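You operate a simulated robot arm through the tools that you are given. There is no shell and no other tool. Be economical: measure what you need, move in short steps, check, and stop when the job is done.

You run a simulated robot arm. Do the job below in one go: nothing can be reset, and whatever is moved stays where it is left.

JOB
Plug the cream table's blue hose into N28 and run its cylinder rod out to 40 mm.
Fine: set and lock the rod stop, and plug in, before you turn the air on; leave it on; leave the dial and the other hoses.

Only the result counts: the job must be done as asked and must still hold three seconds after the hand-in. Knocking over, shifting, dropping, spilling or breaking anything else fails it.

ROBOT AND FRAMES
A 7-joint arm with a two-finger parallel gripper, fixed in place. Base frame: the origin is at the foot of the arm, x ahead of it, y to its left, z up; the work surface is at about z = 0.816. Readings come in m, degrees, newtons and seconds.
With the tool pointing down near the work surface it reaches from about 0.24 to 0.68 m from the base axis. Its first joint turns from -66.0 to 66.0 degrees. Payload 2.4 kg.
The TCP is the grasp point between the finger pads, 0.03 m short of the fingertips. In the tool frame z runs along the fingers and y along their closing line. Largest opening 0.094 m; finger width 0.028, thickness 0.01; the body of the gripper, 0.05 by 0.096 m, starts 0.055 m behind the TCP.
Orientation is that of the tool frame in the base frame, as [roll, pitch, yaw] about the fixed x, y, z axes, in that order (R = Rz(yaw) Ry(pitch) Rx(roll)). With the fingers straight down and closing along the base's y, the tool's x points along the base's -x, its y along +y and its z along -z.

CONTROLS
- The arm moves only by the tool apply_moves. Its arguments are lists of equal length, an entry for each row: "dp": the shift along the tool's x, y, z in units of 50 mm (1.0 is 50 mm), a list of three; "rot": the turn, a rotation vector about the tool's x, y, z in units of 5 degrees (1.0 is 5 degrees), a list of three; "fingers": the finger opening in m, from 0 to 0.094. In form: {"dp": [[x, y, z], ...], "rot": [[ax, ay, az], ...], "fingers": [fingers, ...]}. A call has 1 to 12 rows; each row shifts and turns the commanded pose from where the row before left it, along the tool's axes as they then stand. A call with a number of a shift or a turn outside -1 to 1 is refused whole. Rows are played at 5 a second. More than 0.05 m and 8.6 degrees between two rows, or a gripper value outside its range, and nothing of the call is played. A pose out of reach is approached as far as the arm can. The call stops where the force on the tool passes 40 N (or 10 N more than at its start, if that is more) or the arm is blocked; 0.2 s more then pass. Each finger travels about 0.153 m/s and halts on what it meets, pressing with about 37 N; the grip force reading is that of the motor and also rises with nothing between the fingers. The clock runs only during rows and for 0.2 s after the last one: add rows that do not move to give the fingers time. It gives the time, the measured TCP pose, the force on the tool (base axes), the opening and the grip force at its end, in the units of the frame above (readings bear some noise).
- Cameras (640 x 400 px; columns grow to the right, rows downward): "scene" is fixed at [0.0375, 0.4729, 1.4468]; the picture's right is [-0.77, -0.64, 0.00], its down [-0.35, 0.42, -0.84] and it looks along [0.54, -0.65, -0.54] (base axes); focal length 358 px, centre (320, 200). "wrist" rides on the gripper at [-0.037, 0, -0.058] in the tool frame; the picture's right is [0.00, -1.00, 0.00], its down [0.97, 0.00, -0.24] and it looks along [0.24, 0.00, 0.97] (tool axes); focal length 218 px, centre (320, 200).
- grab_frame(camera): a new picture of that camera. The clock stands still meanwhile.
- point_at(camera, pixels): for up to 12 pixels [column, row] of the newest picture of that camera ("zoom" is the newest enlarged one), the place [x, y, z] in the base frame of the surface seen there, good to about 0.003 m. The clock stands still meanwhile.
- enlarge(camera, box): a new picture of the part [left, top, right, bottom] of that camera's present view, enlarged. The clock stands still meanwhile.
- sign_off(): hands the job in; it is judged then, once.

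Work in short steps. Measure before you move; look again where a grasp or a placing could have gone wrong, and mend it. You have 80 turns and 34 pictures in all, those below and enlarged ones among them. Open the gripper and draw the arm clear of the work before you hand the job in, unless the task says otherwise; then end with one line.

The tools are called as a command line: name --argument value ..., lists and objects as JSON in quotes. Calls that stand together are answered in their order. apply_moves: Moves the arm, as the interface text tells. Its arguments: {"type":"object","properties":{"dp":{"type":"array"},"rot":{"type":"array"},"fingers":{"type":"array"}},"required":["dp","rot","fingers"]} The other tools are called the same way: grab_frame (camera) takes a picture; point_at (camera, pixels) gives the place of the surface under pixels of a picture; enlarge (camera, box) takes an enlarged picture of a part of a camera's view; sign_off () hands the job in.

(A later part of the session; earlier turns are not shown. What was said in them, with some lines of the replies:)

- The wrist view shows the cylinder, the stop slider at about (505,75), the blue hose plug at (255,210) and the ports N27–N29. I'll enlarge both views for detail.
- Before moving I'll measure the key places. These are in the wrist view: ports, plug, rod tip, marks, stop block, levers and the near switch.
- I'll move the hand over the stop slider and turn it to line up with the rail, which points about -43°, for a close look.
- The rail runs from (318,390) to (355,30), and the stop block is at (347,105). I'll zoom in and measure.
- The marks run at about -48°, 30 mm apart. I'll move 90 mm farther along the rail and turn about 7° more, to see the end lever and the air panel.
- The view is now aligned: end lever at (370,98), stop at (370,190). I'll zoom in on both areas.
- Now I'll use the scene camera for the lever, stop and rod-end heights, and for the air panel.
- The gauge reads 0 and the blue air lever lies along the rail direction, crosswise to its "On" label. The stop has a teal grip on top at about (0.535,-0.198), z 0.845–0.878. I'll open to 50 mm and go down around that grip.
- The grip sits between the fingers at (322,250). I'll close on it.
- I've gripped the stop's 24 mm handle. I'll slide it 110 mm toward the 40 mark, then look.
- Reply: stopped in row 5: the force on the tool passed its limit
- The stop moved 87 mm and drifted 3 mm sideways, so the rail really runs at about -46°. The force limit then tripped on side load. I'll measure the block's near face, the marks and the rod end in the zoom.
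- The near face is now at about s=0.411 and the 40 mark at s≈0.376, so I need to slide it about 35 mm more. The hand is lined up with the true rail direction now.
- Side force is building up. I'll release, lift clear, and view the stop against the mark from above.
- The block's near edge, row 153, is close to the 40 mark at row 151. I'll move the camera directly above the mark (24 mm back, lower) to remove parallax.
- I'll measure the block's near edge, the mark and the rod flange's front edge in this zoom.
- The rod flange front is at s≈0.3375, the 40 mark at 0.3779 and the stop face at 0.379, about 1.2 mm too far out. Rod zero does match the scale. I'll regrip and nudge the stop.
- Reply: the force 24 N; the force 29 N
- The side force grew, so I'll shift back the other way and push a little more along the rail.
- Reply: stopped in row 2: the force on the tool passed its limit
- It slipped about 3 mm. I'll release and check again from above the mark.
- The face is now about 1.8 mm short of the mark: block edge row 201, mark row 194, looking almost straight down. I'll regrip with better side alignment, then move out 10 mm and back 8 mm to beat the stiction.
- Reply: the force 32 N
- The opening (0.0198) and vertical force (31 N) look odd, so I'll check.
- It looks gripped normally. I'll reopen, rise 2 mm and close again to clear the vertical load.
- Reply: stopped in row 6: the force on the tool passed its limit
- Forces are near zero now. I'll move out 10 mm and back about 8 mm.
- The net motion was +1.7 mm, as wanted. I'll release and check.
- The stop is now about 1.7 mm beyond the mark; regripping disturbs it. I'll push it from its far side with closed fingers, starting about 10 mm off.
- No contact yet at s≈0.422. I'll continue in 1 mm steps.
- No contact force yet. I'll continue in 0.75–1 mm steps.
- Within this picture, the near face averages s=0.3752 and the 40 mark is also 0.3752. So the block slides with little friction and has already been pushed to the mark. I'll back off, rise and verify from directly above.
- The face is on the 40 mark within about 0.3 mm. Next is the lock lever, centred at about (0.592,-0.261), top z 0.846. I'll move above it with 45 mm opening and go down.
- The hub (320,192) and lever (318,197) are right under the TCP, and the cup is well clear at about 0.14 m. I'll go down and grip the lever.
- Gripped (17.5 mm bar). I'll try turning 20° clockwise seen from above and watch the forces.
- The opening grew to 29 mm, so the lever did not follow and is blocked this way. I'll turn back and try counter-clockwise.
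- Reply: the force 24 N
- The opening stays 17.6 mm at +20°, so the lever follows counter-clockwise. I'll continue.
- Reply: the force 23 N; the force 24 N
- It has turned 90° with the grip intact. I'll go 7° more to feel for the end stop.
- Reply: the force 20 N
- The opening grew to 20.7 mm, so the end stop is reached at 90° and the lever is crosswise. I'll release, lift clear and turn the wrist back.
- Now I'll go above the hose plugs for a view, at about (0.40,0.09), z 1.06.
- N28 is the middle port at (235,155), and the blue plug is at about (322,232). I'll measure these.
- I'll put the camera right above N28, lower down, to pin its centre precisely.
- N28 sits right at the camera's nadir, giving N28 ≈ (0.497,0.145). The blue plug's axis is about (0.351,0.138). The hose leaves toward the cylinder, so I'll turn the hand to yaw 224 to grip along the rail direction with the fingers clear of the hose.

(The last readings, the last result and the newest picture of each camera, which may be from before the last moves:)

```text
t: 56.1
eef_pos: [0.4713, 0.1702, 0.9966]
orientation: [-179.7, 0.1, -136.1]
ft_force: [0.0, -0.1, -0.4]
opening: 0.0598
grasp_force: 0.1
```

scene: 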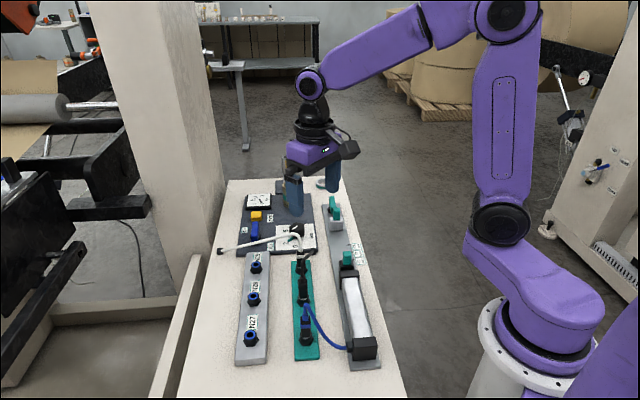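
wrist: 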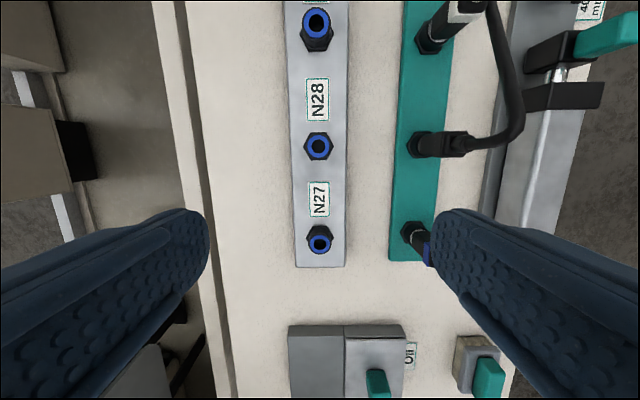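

apply_moves --dp '[[0.73, 0.4, 0], [0.73, 0.4, 0], [0.72, 0.4, 0], [0, 0, 0]]' --rot '[[0, 0, 0], [0, 0, 0], [0, 0, 0], [0, 0, 0]]' --fingers '[0.06, 0.06, 0.06, 0.06]'

grab_frame --camera "wrist"

```text
t: 57.1
eef_pos: [0.3502, 0.1386, 0.996]
orientation: [-179.7, 0.1, -136.1]
ft_force: [-0.7, 0.4, 0.3]
opening: 0.0602
grasp_force: 0.1
```

```text
5 pictures are left
```

wrist: 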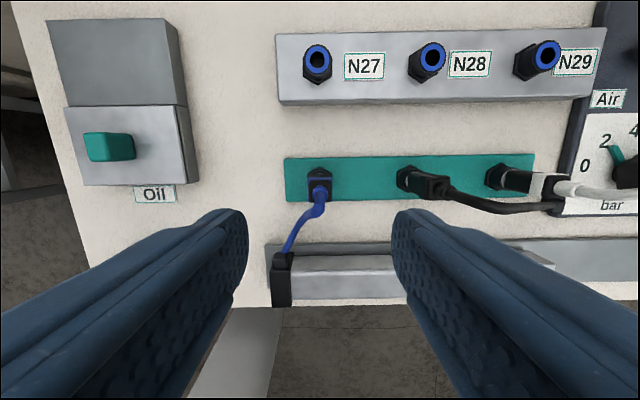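

The plug base is at (318,178), within 1–2 mm of the TCP, and the hose leads off to the cylinder away from the fingers. I'll go down and grip.

apply_moves --dp '[[-0.02, 0, 0.8], [0, 0, 0.8], [0, 0, 0.76], [0, 0, 0], [0, 0, 0], [0, 0, 0], [0, 0, 0]]' --rot '[[0, 0, 0], [0, 0, 0], [0, 0, 0], [0, 0, 0], [0, 0, 0], [0, 0, 0], [0, 0, 0]]' --fingers '[0.06, 0.06, 0.06, 0.06, 0.004, 0.004, 0.004]'

```text
t: 58.7
eef_pos: [0.3528, 0.1377, 0.8766]
orientation: [-179.7, 0.0, -136.1]
ft_force: [-0.7, 0.5, 0.2]
opening: 0.0232
grasp_force: 37.2
```

Gripped at 23 mm with almost no side force. I'll pull straight up 60 mm.

apply_moves --dp '[[0, 0, -0.2], [0, 0, -0.3], [0, 0, -0.4], [0, 0, -0.4], [0, 0, 0]]' --rot '[[0, 0, 0], [0, 0, 0], [0, 0, 0], [0, 0, 0], [0, 0, 0]]' --fingers '[0.004, 0.004, 0.004, 0.004, 0.004]'

```text
t: 59.9
eef_pos: [0.3531, 0.139, 0.9423]
orientation: [-179.6, 0.1, -136.1]
ft_force: [0.1, -0.3, -1.1]
opening: 0.0231
grasp_force: 36.8
```

The plug is free. I'll carry it to above N28, shifting 0.1105 m across and 0.0957 m along.

apply_moves --dp '[[-0.442, -0.383, 0], [-0.442, -0.383, 0], [-0.442, -0.383, 0], [-0.442, -0.383, 0], [-0.442, -0.383, 0], [0, 0, 0]]' --rot '[[0, 0, 0], [0, 0, 0], [0, 0, 0], [0, 0, 0], [0, 0, 0], [0, 0, 0]]' --fingers '[0.004, 0.004, 0.004, 0.004, 0.004, 0.004]'

grab_frame --camera "wrist"

```text
t: 61.3
eef_pos: [0.497, 0.1474, 0.9434]
orientation: [-179.7, 0.0, -136.1]
ft_force: [-0.8, -0.1, -0.2]
opening: 0.0226
grasp_force: 36.6
```

```text
4 pictures are left
```

wrist: 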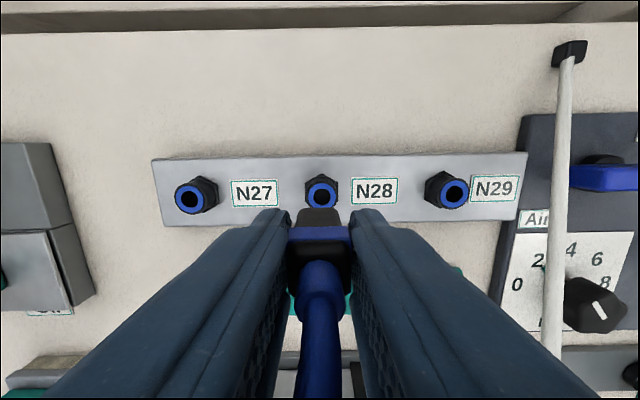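

N28's ring is at (322,193), right ahead of the plug nose at (318,213). I'll measure ring points to refine the offset.

point_at --camera "wrist" --pixels '[[309, 193], [335, 193], [322, 182], [322, 205], [312, 186], [332, 186], [312, 201], [332, 201], [188, 184], [188, 207], [455, 182], [455, 205]]'

point_at --camera "wrist" --pixels '[[176, 195], [200, 195], [443, 193], [467, 193], [300, 215], [338, 215], [318, 209], [320, 230], [320, 245], [230, 160], [230, 220], [318, 218]]'

```text
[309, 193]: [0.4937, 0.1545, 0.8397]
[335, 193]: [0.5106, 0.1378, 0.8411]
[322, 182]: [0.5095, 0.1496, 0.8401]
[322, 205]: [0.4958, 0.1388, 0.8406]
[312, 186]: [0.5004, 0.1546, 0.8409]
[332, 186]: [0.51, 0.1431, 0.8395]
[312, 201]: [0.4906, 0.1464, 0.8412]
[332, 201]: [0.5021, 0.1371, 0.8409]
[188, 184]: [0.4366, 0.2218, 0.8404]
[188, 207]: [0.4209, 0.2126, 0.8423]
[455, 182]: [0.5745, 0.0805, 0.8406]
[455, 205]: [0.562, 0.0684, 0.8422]
```

```text
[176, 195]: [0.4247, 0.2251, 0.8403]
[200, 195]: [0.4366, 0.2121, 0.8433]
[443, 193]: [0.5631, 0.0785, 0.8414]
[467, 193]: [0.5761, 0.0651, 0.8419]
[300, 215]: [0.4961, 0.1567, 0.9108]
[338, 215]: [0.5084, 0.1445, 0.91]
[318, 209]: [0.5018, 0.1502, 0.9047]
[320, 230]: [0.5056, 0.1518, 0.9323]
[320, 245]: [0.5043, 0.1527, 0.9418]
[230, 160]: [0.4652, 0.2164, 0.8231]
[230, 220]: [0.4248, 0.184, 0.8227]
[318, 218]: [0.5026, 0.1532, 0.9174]
```

Port N28's centre (using all three ports, spacing 100 mm) is about s=0.244, l=0.4605. The plug axis is at s≈0.242, l≈0.4567. I'll shift +2 mm along and +3.8 mm across, then lower to just above.

apply_moves --dp '[[-0.076, -0.036, 0], [0, 0, 0.4], [0, 0, 0.3], [0, 0, 0]]' --rot '[[0, 0, 0], [0, 0, 0], [0, 0, 0], [0, 0, 0]]' --fingers '[0.004, 0.004, 0.004, 0.004]'

apply_moves --dp '[[0, 0, 0.06], [0, 0, 0.06], [0, 0, 0.06], [0, 0, 0]]' --rot '[[0, 0, 0], [0, 0, 0], [0, 0, 0], [0, 0, 0]]' --fingers '[0.004, 0.004, 0.004, 0.004]'

```text
t: 62.3
eef_pos: [0.5028, 0.149, 0.9075]
orientation: [-179.7, 0.1, -136.1]
ft_force: [-0.1, 0.3, 0.3]
opening: 0.0229
grasp_force: 36.7
```

```text
t: 63.3
eef_pos: [0.5018, 0.1484, 0.9004]
orientation: [-179.7, 0.1, -136.0]
ft_force: [-2.0, -2.1, 8.6]
opening: 0.0231
grasp_force: 36.7
```

First contact at z≈0.900: 8.6 N up, slight push across (-l). I'll press a little more to see whether it enters.

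apply_moves --dp '[[0, 0, 0.03], [0, 0, 0.03], [0, 0, 0]]' --rot '[[0, 0, 0], [0, 0, 0], [0, 0, 0]]' --fingers '[0.004, 0.004, 0.004]'

```text
t: 64.1
eef_pos: [0.5019, 0.1493, 0.8971]
orientation: [-179.6, 0.3, -136.1]
ft_force: [-3.0, -2.8, 26.8]
opening: 0.0229
grasp_force: 37.0
```

apply_moves --dp '[[0.01, 0, 0.03], [0, 0, 0.03], [0, 0, 0]]' --rot '[[0, 0, 0], [0, 0, 0], [0, 0, 0]]' --fingers '[0.004, 0.004, 0.004]'

```text
t: 64.9
eef_pos: [0.5004, 0.1482, 0.8933]
orientation: [-179.8, 0.2, -136.1]
ft_force: [0.8, 1.7, 24.1]
opening: 0.0229
grasp_force: 36.6
```

The force holds at 24 N while z keeps dropping, so it is sliding in. I'll continue.

apply_moves --dp '[[0, 0, 0.03], [0, 0, 0.03], [0, 0, 0]]' --rot '[[0, 0, 0], [0, 0, 0], [0, 0, 0]]' --fingers '[0.004, 0.004, 0.004]'

apply_moves --dp '[[0, 0, 0.03], [0, 0, 0.03], [0, 0, 0]]' --rot '[[0, 0, 0], [0, 0, 0], [0, 0, 0]]' --fingers '[0.004, 0.004, 0.004]'

```text
t: 65.7
eef_pos: [0.5, 0.1465, 0.8913]
orientation: [-179.7, 0.1, -136.1]
ft_force: [-2.6, 0.8, 25.8]
opening: 0.023
grasp_force: 37.1
```

```text
t: 66.5
eef_pos: [0.5014, 0.1477, 0.8886]
orientation: [-179.7, -0.1, -136.1]
ft_force: [-7.1, -2.9, 23.9]
opening: 0.023
grasp_force: 36.9
```

apply_moves --dp '[[0, 0, 0.03], [0, 0, 0.03], [0, 0, 0]]' --rot '[[0, 0, 0], [0, 0, 0], [0, 0, 0]]' --fingers '[0.004, 0.004, 0.004]'

apply_moves --dp '[[0, 0, 0.03], [0, 0, 0.03], [0, 0, 0]]' --rot '[[0, 0, 0], [0, 0, 0], [0, 0, 0]]' --fingers '[0.004, 0.004, 0.004]'

```text
t: 67.3
eef_pos: [0.5006, 0.1474, 0.8836]
orientation: [-179.7, 0.3, -136.1]
ft_force: [-6.5, -0.6, 25.2]
opening: 0.0231
grasp_force: 36.7
```

```text
t: 68.1
eef_pos: [0.5006, 0.1468, 0.8822]
orientation: [-179.8, 0.2, -136.0]
ft_force: [-2.9, -0.5, 26.3]
opening: 0.0228
grasp_force: 37.4
```

A constant 25 N could also mean the plug is slipping in the grip, so I'll look.

enlarge --camera "scene" --box '[210, 200, 320, 360]'

```text
2.50 times, centred on (265, 280) of scene
```

zoom: 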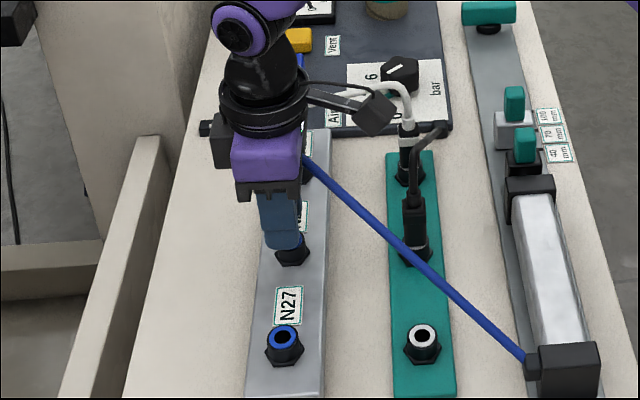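

point_at --camera "zoom" --pixels '[[422, 325], [410, 335], [283, 325], [272, 335], [292, 255], [285, 262], [423, 380], [300, 380]]'

grab_frame --camera "wrist"

```text
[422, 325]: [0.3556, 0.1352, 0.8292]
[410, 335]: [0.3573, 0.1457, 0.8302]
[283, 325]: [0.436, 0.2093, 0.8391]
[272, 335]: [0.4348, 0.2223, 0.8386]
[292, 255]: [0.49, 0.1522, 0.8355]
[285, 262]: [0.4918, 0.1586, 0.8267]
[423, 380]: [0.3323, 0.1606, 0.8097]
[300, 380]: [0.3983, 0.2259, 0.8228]
```

```text
2 pictures are left
```

wrist: 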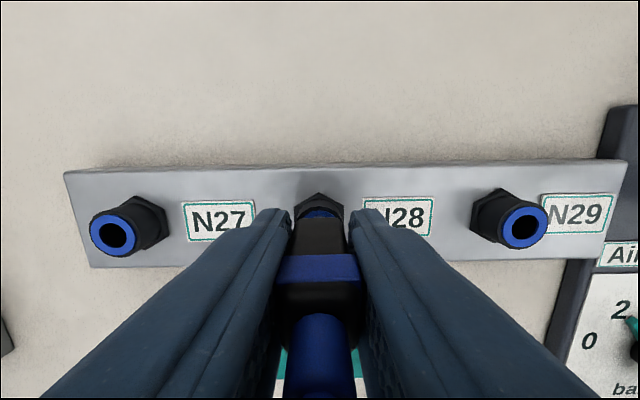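

The blue band has moved from row 227 to 255, so the plug slipped about 17 mm up in the grip and has not entered. I'll measure its alignment against the port in this picture.

point_at --camera "wrist" --pixels '[[318, 225], [318, 240], [300, 235], [338, 235], [318, 220], [320, 262], [300, 262], [340, 262], [320, 213], [308, 214], [334, 213], [320, 200]]'

point_at --camera "wrist" --pixels '[[113, 214], [113, 252], [93, 234], [132, 234], [523, 208], [523, 246], [504, 227], [542, 227], [292, 240], [345, 240], [318, 300], [320, 285]]'

```text
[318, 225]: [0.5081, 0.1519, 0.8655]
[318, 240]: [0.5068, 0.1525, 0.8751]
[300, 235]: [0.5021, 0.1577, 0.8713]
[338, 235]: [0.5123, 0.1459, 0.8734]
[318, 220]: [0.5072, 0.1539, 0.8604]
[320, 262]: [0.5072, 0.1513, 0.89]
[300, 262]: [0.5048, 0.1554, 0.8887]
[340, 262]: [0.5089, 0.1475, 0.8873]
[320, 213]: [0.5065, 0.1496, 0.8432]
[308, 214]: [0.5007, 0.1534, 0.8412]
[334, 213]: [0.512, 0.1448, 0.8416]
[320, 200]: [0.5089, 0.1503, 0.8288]
```

```text
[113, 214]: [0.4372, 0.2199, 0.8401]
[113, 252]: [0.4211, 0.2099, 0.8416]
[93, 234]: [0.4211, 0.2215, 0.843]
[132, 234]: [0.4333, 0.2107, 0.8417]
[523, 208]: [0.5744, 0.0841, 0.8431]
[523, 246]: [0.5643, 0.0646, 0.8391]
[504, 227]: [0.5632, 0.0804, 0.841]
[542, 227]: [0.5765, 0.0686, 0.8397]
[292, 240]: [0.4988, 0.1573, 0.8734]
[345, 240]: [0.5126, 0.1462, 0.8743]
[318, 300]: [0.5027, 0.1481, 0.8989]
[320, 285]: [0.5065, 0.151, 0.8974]
```

The plug (l≈0.461) is about 1.5 mm too far across relative to N28 (l≈0.4595), and the first contact force also pushed -l. I'll ease the press and slide -l in small steps, watching for it to drop in.

apply_moves --dp '[[0, 0, -0.03], [0, 0, 0]]' --rot '[[0, 0, 0], [0, 0, 0]]' --fingers '[0.004, 0.004]'

apply_moves --dp '[[0.02, 0, 0], [0, 0, 0]]' --rot '[[0, 0, 0], [0, 0, 0]]' --fingers '[0.004, 0.004]'

apply_moves --dp '[[0.02, 0, 0], [0, 0, 0]]' --rot '[[0, 0, 0], [0, 0, 0]]' --fingers '[0.004, 0.004]'

```text
t: 68.7
eef_pos: [0.5, 0.1469, 0.8821]
orientation: [-179.8, 0.0, -136.2]
ft_force: [0.1, -0.4, 1.4]
opening: 0.0232
grasp_force: 37.1
```

```text
t: 69.3
eef_pos: [0.4994, 0.1471, 0.8839]
orientation: [-179.6, 0.1, -136.0]
ft_force: [0.1, -0.6, -0.1]
opening: 0.0232
grasp_force: 36.7
```

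```text
t: 69.9
eef_pos: [0.4996, 0.1453, 0.8838]
orientation: [-179.7, 0.1, -136.1]
ft_force: [0.2, -0.7, 0.0]
opening: 0.023
grasp_force: 36.5
```

apply_moves --dp '[[0, 0, 0.02], [0, 0, 0]]' --rot '[[0, 0, 0], [0, 0, 0]]' --fingers '[0.004, 0.004]'

apply_moves --dp '[[0, 0, 0.02], [0, 0, 0]]' --rot '[[0, 0, 0], [0, 0, 0]]' --fingers '[0.004, 0.004]'

apply_moves --dp '[[0, 0, 0.02], [0, 0, 0]]' --rot '[[0, 0, 0], [0, 0, 0]]' --fingers '[0.004, 0.004]'

```text
t: 70.5
eef_pos: [0.5, 0.1459, 0.8816]
orientation: [-179.6, 0.0, -136.0]
ft_force: [0.2, -0.5, -1.1]
opening: 0.0231
grasp_force: 37.0
```

```text
t: 71.1
eef_pos: [0.499, 0.1454, 0.8817]
orientation: [-179.7, 0.1, -136.0]
ft_force: [-0.3, 0.8, -1.1]
opening: 0.0231
grasp_force: 36.5
```

```text
t: 71.7
eef_pos: [0.4997, 0.1457, 0.8806]
orientation: [-179.6, 0.0, -136.1]
ft_force: [-0.2, 0.9, -0.9]
opening: 0.0231
grasp_force: 36.8
```

It is now lower than before with no contact force, so it's entering. I'll continue down in steps; about 11 mm is expected.

apply_moves --dp '[[0, 0, 0.04], [0, 0, 0.04], [0, 0, 0]]' --rot '[[0, 0, 0], [0, 0, 0], [0, 0, 0]]' --fingers '[0.004, 0.004, 0.004]'

apply_moves --dp '[[0, 0, 0.03], [0, 0, 0.03], [0, 0, 0]]' --rot '[[0, 0, 0], [0, 0, 0], [0, 0, 0]]' --fingers '[0.004, 0.004, 0.004]'

```text
t: 72.5
eef_pos: [0.5004, 0.1457, 0.8768]
orientation: [-179.7, 0.1, -136.1]
ft_force: [-0.4, 0.4, -0.7]
opening: 0.0228
grasp_force: 36.7
```

```text
t: 73.3
eef_pos: [0.5005, 0.1458, 0.8736]
orientation: [-179.7, 0.1, -136.1]
ft_force: [-2.7, -0.5, 10.6]
opening: 0.0231
grasp_force: 36.8
```

apply_moves --dp '[[0, 0, 0.03], [0, 0, 0]]' --rot '[[0, 0, 0], [0, 0, 0]]' --fingers '[0.004, 0.004]'

apply_moves --dp '[[0, 0, 0.03], [0, 0, 0]]' --rot '[[0, 0, 0], [0, 0, 0]]' --fingers '[0.004, 0.004]'

```text
t: 73.9
eef_pos: [0.4997, 0.1461, 0.8729]
orientation: [-179.6, 0.2, -136.1]
ft_force: [-5.1, -2.7, 26.4]
opening: 0.0231
grasp_force: 37.2
```

```text
t: 74.5
eef_pos: [0.5013, 0.1463, 0.8706]
orientation: [-179.7, 0.3, -136.2]
ft_force: [-2.8, -1.3, 26.1]
opening: 0.023
grasp_force: 37.2
```

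The force is back at the slip limit after about 9 mm of travel, so it's seated or nearly so. I'll release and rise, then take one view covering both the plug and the blue air lever.

apply_moves --dp '[[0, 0, -0.04], [0, 0, 0], [0, 0, 0], [0, 0, -0.7], [0, 0, -0.9], [0, 0, -0.9], [0.3, -0.6, 0], [0, 0, 0]]' --rot '[[0, 0, 0], [0, 0, 0], [0, 0, 0], [0, 0, 0], [0, 0, 0], [0, 0, 0], [0, 0, 0], [0, 0, 0]]' --fingers '[0.004, 0.05, 0.05, 0.05, 0.05, 0.05, 0.05, 0.05]'

grab_frame --camera "wrist"

```text
t: 76.3
eef_pos: [0.5083, 0.1153, 0.9953]
orientation: [-179.7, 0.1, -136.1]
ft_force: [0.5, -0.5, -0.2]
opening: 0.05
grasp_force: 0.0
```

```text
1 pictures are left
```

wrist: 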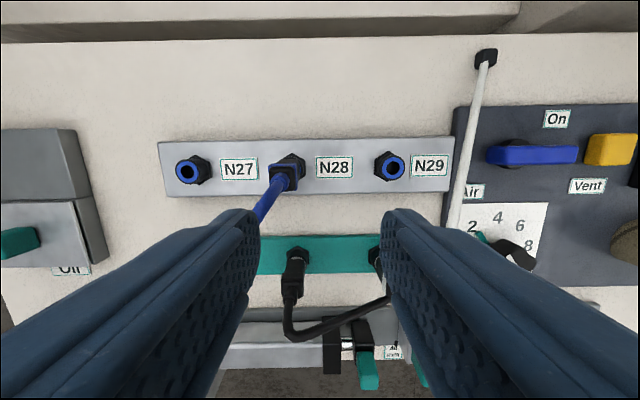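

The plug is standing in N28. I'll measure its band height for seating depth, and the blue lever, hub and "On" label.

point_at --camera "wrist" --pixels '[[285, 163], [290, 165], [290, 158], [292, 172], [285, 170], [277, 172], [296, 170], [285, 180], [303, 252], [297, 262], [290, 152], [303, 160]]'

point_at --camera "wrist" --pixels '[[491, 155], [573, 155], [532, 150], [532, 160], [512, 142], [503, 144], [522, 143], [557, 119], [600, 150], [486, 60], [475, 130], [540, 190]]'

```text
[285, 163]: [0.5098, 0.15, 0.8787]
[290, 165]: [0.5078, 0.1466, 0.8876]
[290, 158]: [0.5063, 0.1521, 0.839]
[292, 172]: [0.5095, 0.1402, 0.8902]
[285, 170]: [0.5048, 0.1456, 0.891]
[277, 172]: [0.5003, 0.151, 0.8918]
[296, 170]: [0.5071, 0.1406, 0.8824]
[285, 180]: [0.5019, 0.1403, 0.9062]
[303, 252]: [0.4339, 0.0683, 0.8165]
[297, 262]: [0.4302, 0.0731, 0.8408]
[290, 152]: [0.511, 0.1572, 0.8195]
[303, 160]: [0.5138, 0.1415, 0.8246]
```

```text
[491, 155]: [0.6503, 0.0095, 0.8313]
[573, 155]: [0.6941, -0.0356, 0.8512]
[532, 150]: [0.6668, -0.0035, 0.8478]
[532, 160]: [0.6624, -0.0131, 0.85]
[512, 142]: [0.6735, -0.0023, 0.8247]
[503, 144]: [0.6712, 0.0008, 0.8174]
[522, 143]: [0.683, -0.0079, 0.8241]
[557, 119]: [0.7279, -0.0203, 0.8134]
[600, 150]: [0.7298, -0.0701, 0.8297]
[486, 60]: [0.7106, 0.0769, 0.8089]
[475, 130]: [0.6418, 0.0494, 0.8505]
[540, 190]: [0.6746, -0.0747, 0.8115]
```

The band is at z≈0.879, which matches full seating (parked band 0.866 plus 0.0115 socket difference). Blue lever: hub ≈ (0.669,-0.013), top z 0.85. I'll turn the hand back to yaw 134 at height.

apply_moves --dp '[[0, 0, 0], [0, 0, 0], [0, 0, 0], [0, 0, 0], [0, 0, 0], [0, 0, 0], [0, 0, 0], [0, 0, 0], [0, 0, 0], [0, 0, 0], [0, 0, 0], [0, 0, 0]]' --rot '[[0, 0, 1], [0, 0, 1], [0, 0, 1], [0, 0, 1], [0, 0, 1], [0, 0, 1], [0, 0, 1], [0, 0, 1], [0, 0, 1], [0, 0, 1], [0, 0, 1], [0, 0, 1]]' --fingers '[0.05, 0.05, 0.05, 0.05, 0.05, 0.05, 0.05, 0.05, 0.05, 0.05, 0.05, 0.05]'

apply_moves --dp '[[0, 0, 0], [0, 0, 0], [0, 0, 0], [0, 0, 0], [0, 0, 0], [0, 0, 0], [-0.816, 0.104, 0], [-0.816, 0.104, 0], [-0.816, 0.104, 0], [-0.816, 0.104, 0], [-0.816, 0.104, 0], [0, 0, 0]]' --rot '[[0, 0, 1], [0, 0, 1], [0, 0, 1], [0, 0, 1], [0, 0, 1], [0, 0, 0.95], [0, 0, 0], [0, 0, 0], [0, 0, 0], [0, 0, 0], [0, 0, 0], [0, 0, 0]]' --fingers '[0.05, 0.05, 0.05, 0.05, 0.05, 0.05, 0.05, 0.05, 0.05, 0.05, 0.05, 0.05]'

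```text
t: 78.9
eef_pos: [0.5099, 0.115, 0.9975]
orientation: [180.0, 0.3, 163.8]
ft_force: [0.4, 0.3, -0.3]
opening: 0.0501
grasp_force: 0.1
```

```text
t: 81.5
eef_pos: [0.6693, -0.0148, 0.998]
orientation: [179.9, 0.3, 134.2]
ft_force: [-0.3, 0.1, -0.3]
opening: 0.0501
grasp_force: 0.1
```

I'll go down around the blue lever (TCP z≈0.866) and close.

apply_moves --dp '[[0, 0, 0.8], [0, 0, 0.8], [0, 0, 0.6], [0, 0, 0.44], [0, 0, 0], [0, 0, 0], [0, 0, 0], [0, 0, 0]]' --rot '[[0, 0, 0], [0, 0, 0], [0, 0, 0], [0, 0, 0], [0, 0, 0], [0, 0, 0], [0, 0, 0], [0, 0, 0]]' --fingers '[0.05, 0.05, 0.05, 0.05, 0.05, 0.005, 0.005, 0.005]'

```text
t: 83.3
eef_pos: [0.6699, -0.014, 0.8669]
orientation: [179.9, 0.4, 134.4]
ft_force: [12.8, 2.2, -7.8]
opening: 0.0178
grasp_force: 45.4
```

Gripped (17.8 mm bar). I'll try counter-clockwise 20°, the same sense as the lock lever.

apply_moves --dp '[[0, 0, 0], [0, 0, 0], [0, 0, 0], [0, 0, 0], [0, 0, 0]]' --rot '[[0, 0, -1], [0, 0, -1], [0, 0, -1], [0, 0, -1], [0, 0, 0]]' --fingers '[0.005, 0.005, 0.005, 0.005, 0.005]'

```text
t: 84.5
eef_pos: [0.6724, -0.0137, 0.8671]
orientation: [179.9, 0.2, 154.4]
ft_force: [11.2, 6.5, -5.7]
opening: 0.0177
grasp_force: 45.2
```

The lever follows (opening unchanged). I'll continue to 90°.

apply_moves --dp '[[0, 0, 0], [0, 0, 0], [0, 0, 0], [0, 0, 0], [0, 0, 0], [0, 0, 0], [0, 0, 0], [0, 0, 0]]' --rot '[[0, 0, -1], [0, 0, -1], [0, 0, -1], [0, 0, -1], [0, 0, -1], [0, 0, -1], [0, 0, -1], [0, 0, 0]]' --fingers '[0.005, 0.005, 0.005, 0.005, 0.005, 0.005, 0.005, 0.005]'

apply_moves --dp '[[0, 0, 0], [0, 0, 0], [0, 0, 0], [0, 0, 0], [0, 0, 0], [0, 0, 0], [0, 0, 0], [0, 0, 0], [0, 0, 0]]' --rot '[[0, 0, -1], [0, 0, -1], [0, 0, -1], [0, 0, -1], [0, 0, -1], [0, 0, -1], [0, 0, -1], [0, 0, -1], [0, 0, 0]]' --fingers '[0.005, 0.005, 0.005, 0.005, 0.005, 0.005, 0.005, 0.005, 0.005]'

```text
t: 86.3
eef_pos: [0.6696, -0.0141, 0.8672]
orientation: [-179.8, 0.4, -170.9]
ft_force: [1.8, 4.0, 1.7]
opening: 0.0176
grasp_force: 44.4
```

```text
t: 88.3
eef_pos: [0.6706, -0.0153, 0.8673]
orientation: [-179.5, 0.2, -131.0]
ft_force: [7.8, -5.7, 9.8]
opening: 0.0195
grasp_force: 44.4
```

The opening grew to 19.5 mm at 95°, so the end stop is reached and air is on. I'll release and lift well clear.

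apply_moves --dp '[[0, 0, 0], [0, 0, 0], [0, 0, -0.8], [0, 0, -0.9], [0, 0, -0.9], [0.8, 0, -0.5], [0.8, 0, -0.3], [0.8, 0, 0], [0, 0, 0], [0, 0, 0], [0, 0, 0], [0, 0, 0]]' --rot '[[0, 0, 0], [0, 0, 0], [0, 0, 0], [0, 0, 0], [0, 0, 0], [0, 0, 0], [0, 0, 0], [0, 0, 0], [0, 0, 0], [0, 0, 0], [0, 0, 0], [0, 0, 0]]' --fingers '[0.06, 0.06, 0.06, 0.06, 0.06, 0.06, 0.06, 0.06, 0.06, 0.06, 0.06, 0.06]'

enlarge --camera "scene" --box '[220, 180, 390, 370]'

```text
t: 90.9
eef_pos: [0.5912, -0.1035, 1.0372]
orientation: [-179.7, 0.1, -130.8]
ft_force: [0.0, 0.1, 0.3]
opening: 0.06
grasp_force: 0.0
```

```text
2.11 times, centred on (305, 275) of scene
```

zoom: 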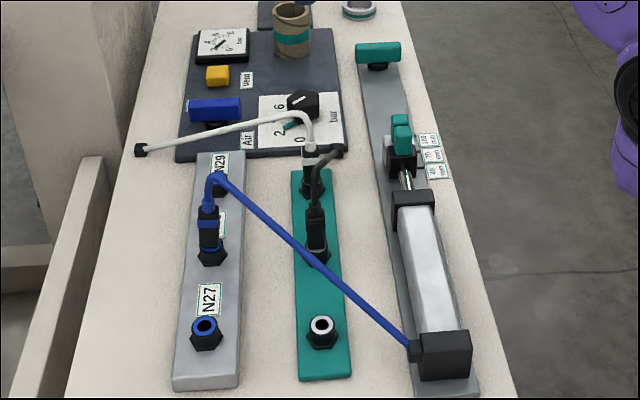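

The rod has run out against the stop, the plug holds in N28, and both levers are crosswise. A quick measure will confirm the rod position.

point_at --camera "zoom" --pixels '[[401, 130], [401, 145], [399, 120], [390, 150], [392, 163], [405, 163], [412, 162], [424, 166], [419, 150], [414, 137], [388, 143], [405, 195]]'

```text
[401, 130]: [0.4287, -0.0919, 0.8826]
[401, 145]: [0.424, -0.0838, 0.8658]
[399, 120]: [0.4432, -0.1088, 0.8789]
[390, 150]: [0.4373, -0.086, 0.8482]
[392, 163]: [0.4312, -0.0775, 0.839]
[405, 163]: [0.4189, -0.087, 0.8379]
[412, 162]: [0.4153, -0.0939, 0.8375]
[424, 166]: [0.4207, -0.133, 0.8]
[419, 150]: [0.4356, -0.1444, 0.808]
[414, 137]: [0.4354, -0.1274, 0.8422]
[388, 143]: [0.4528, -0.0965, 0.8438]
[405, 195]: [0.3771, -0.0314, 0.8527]
```

The rod's flag face moved from s=0.3136 to 0.3553, about 40 mm within measuring error. The hand is open and clear, so I'm handing in.

sign_off

```text
The job is handed in.
```

The blue hose is plugged into N28, the rod stop is set at the 40 mm mark and locked, and the air is on with the rod out against the stop. The last check measured about 42 mm of rod travel, which is 40 mm within measuring error. The dial and the other hoses were left alone.
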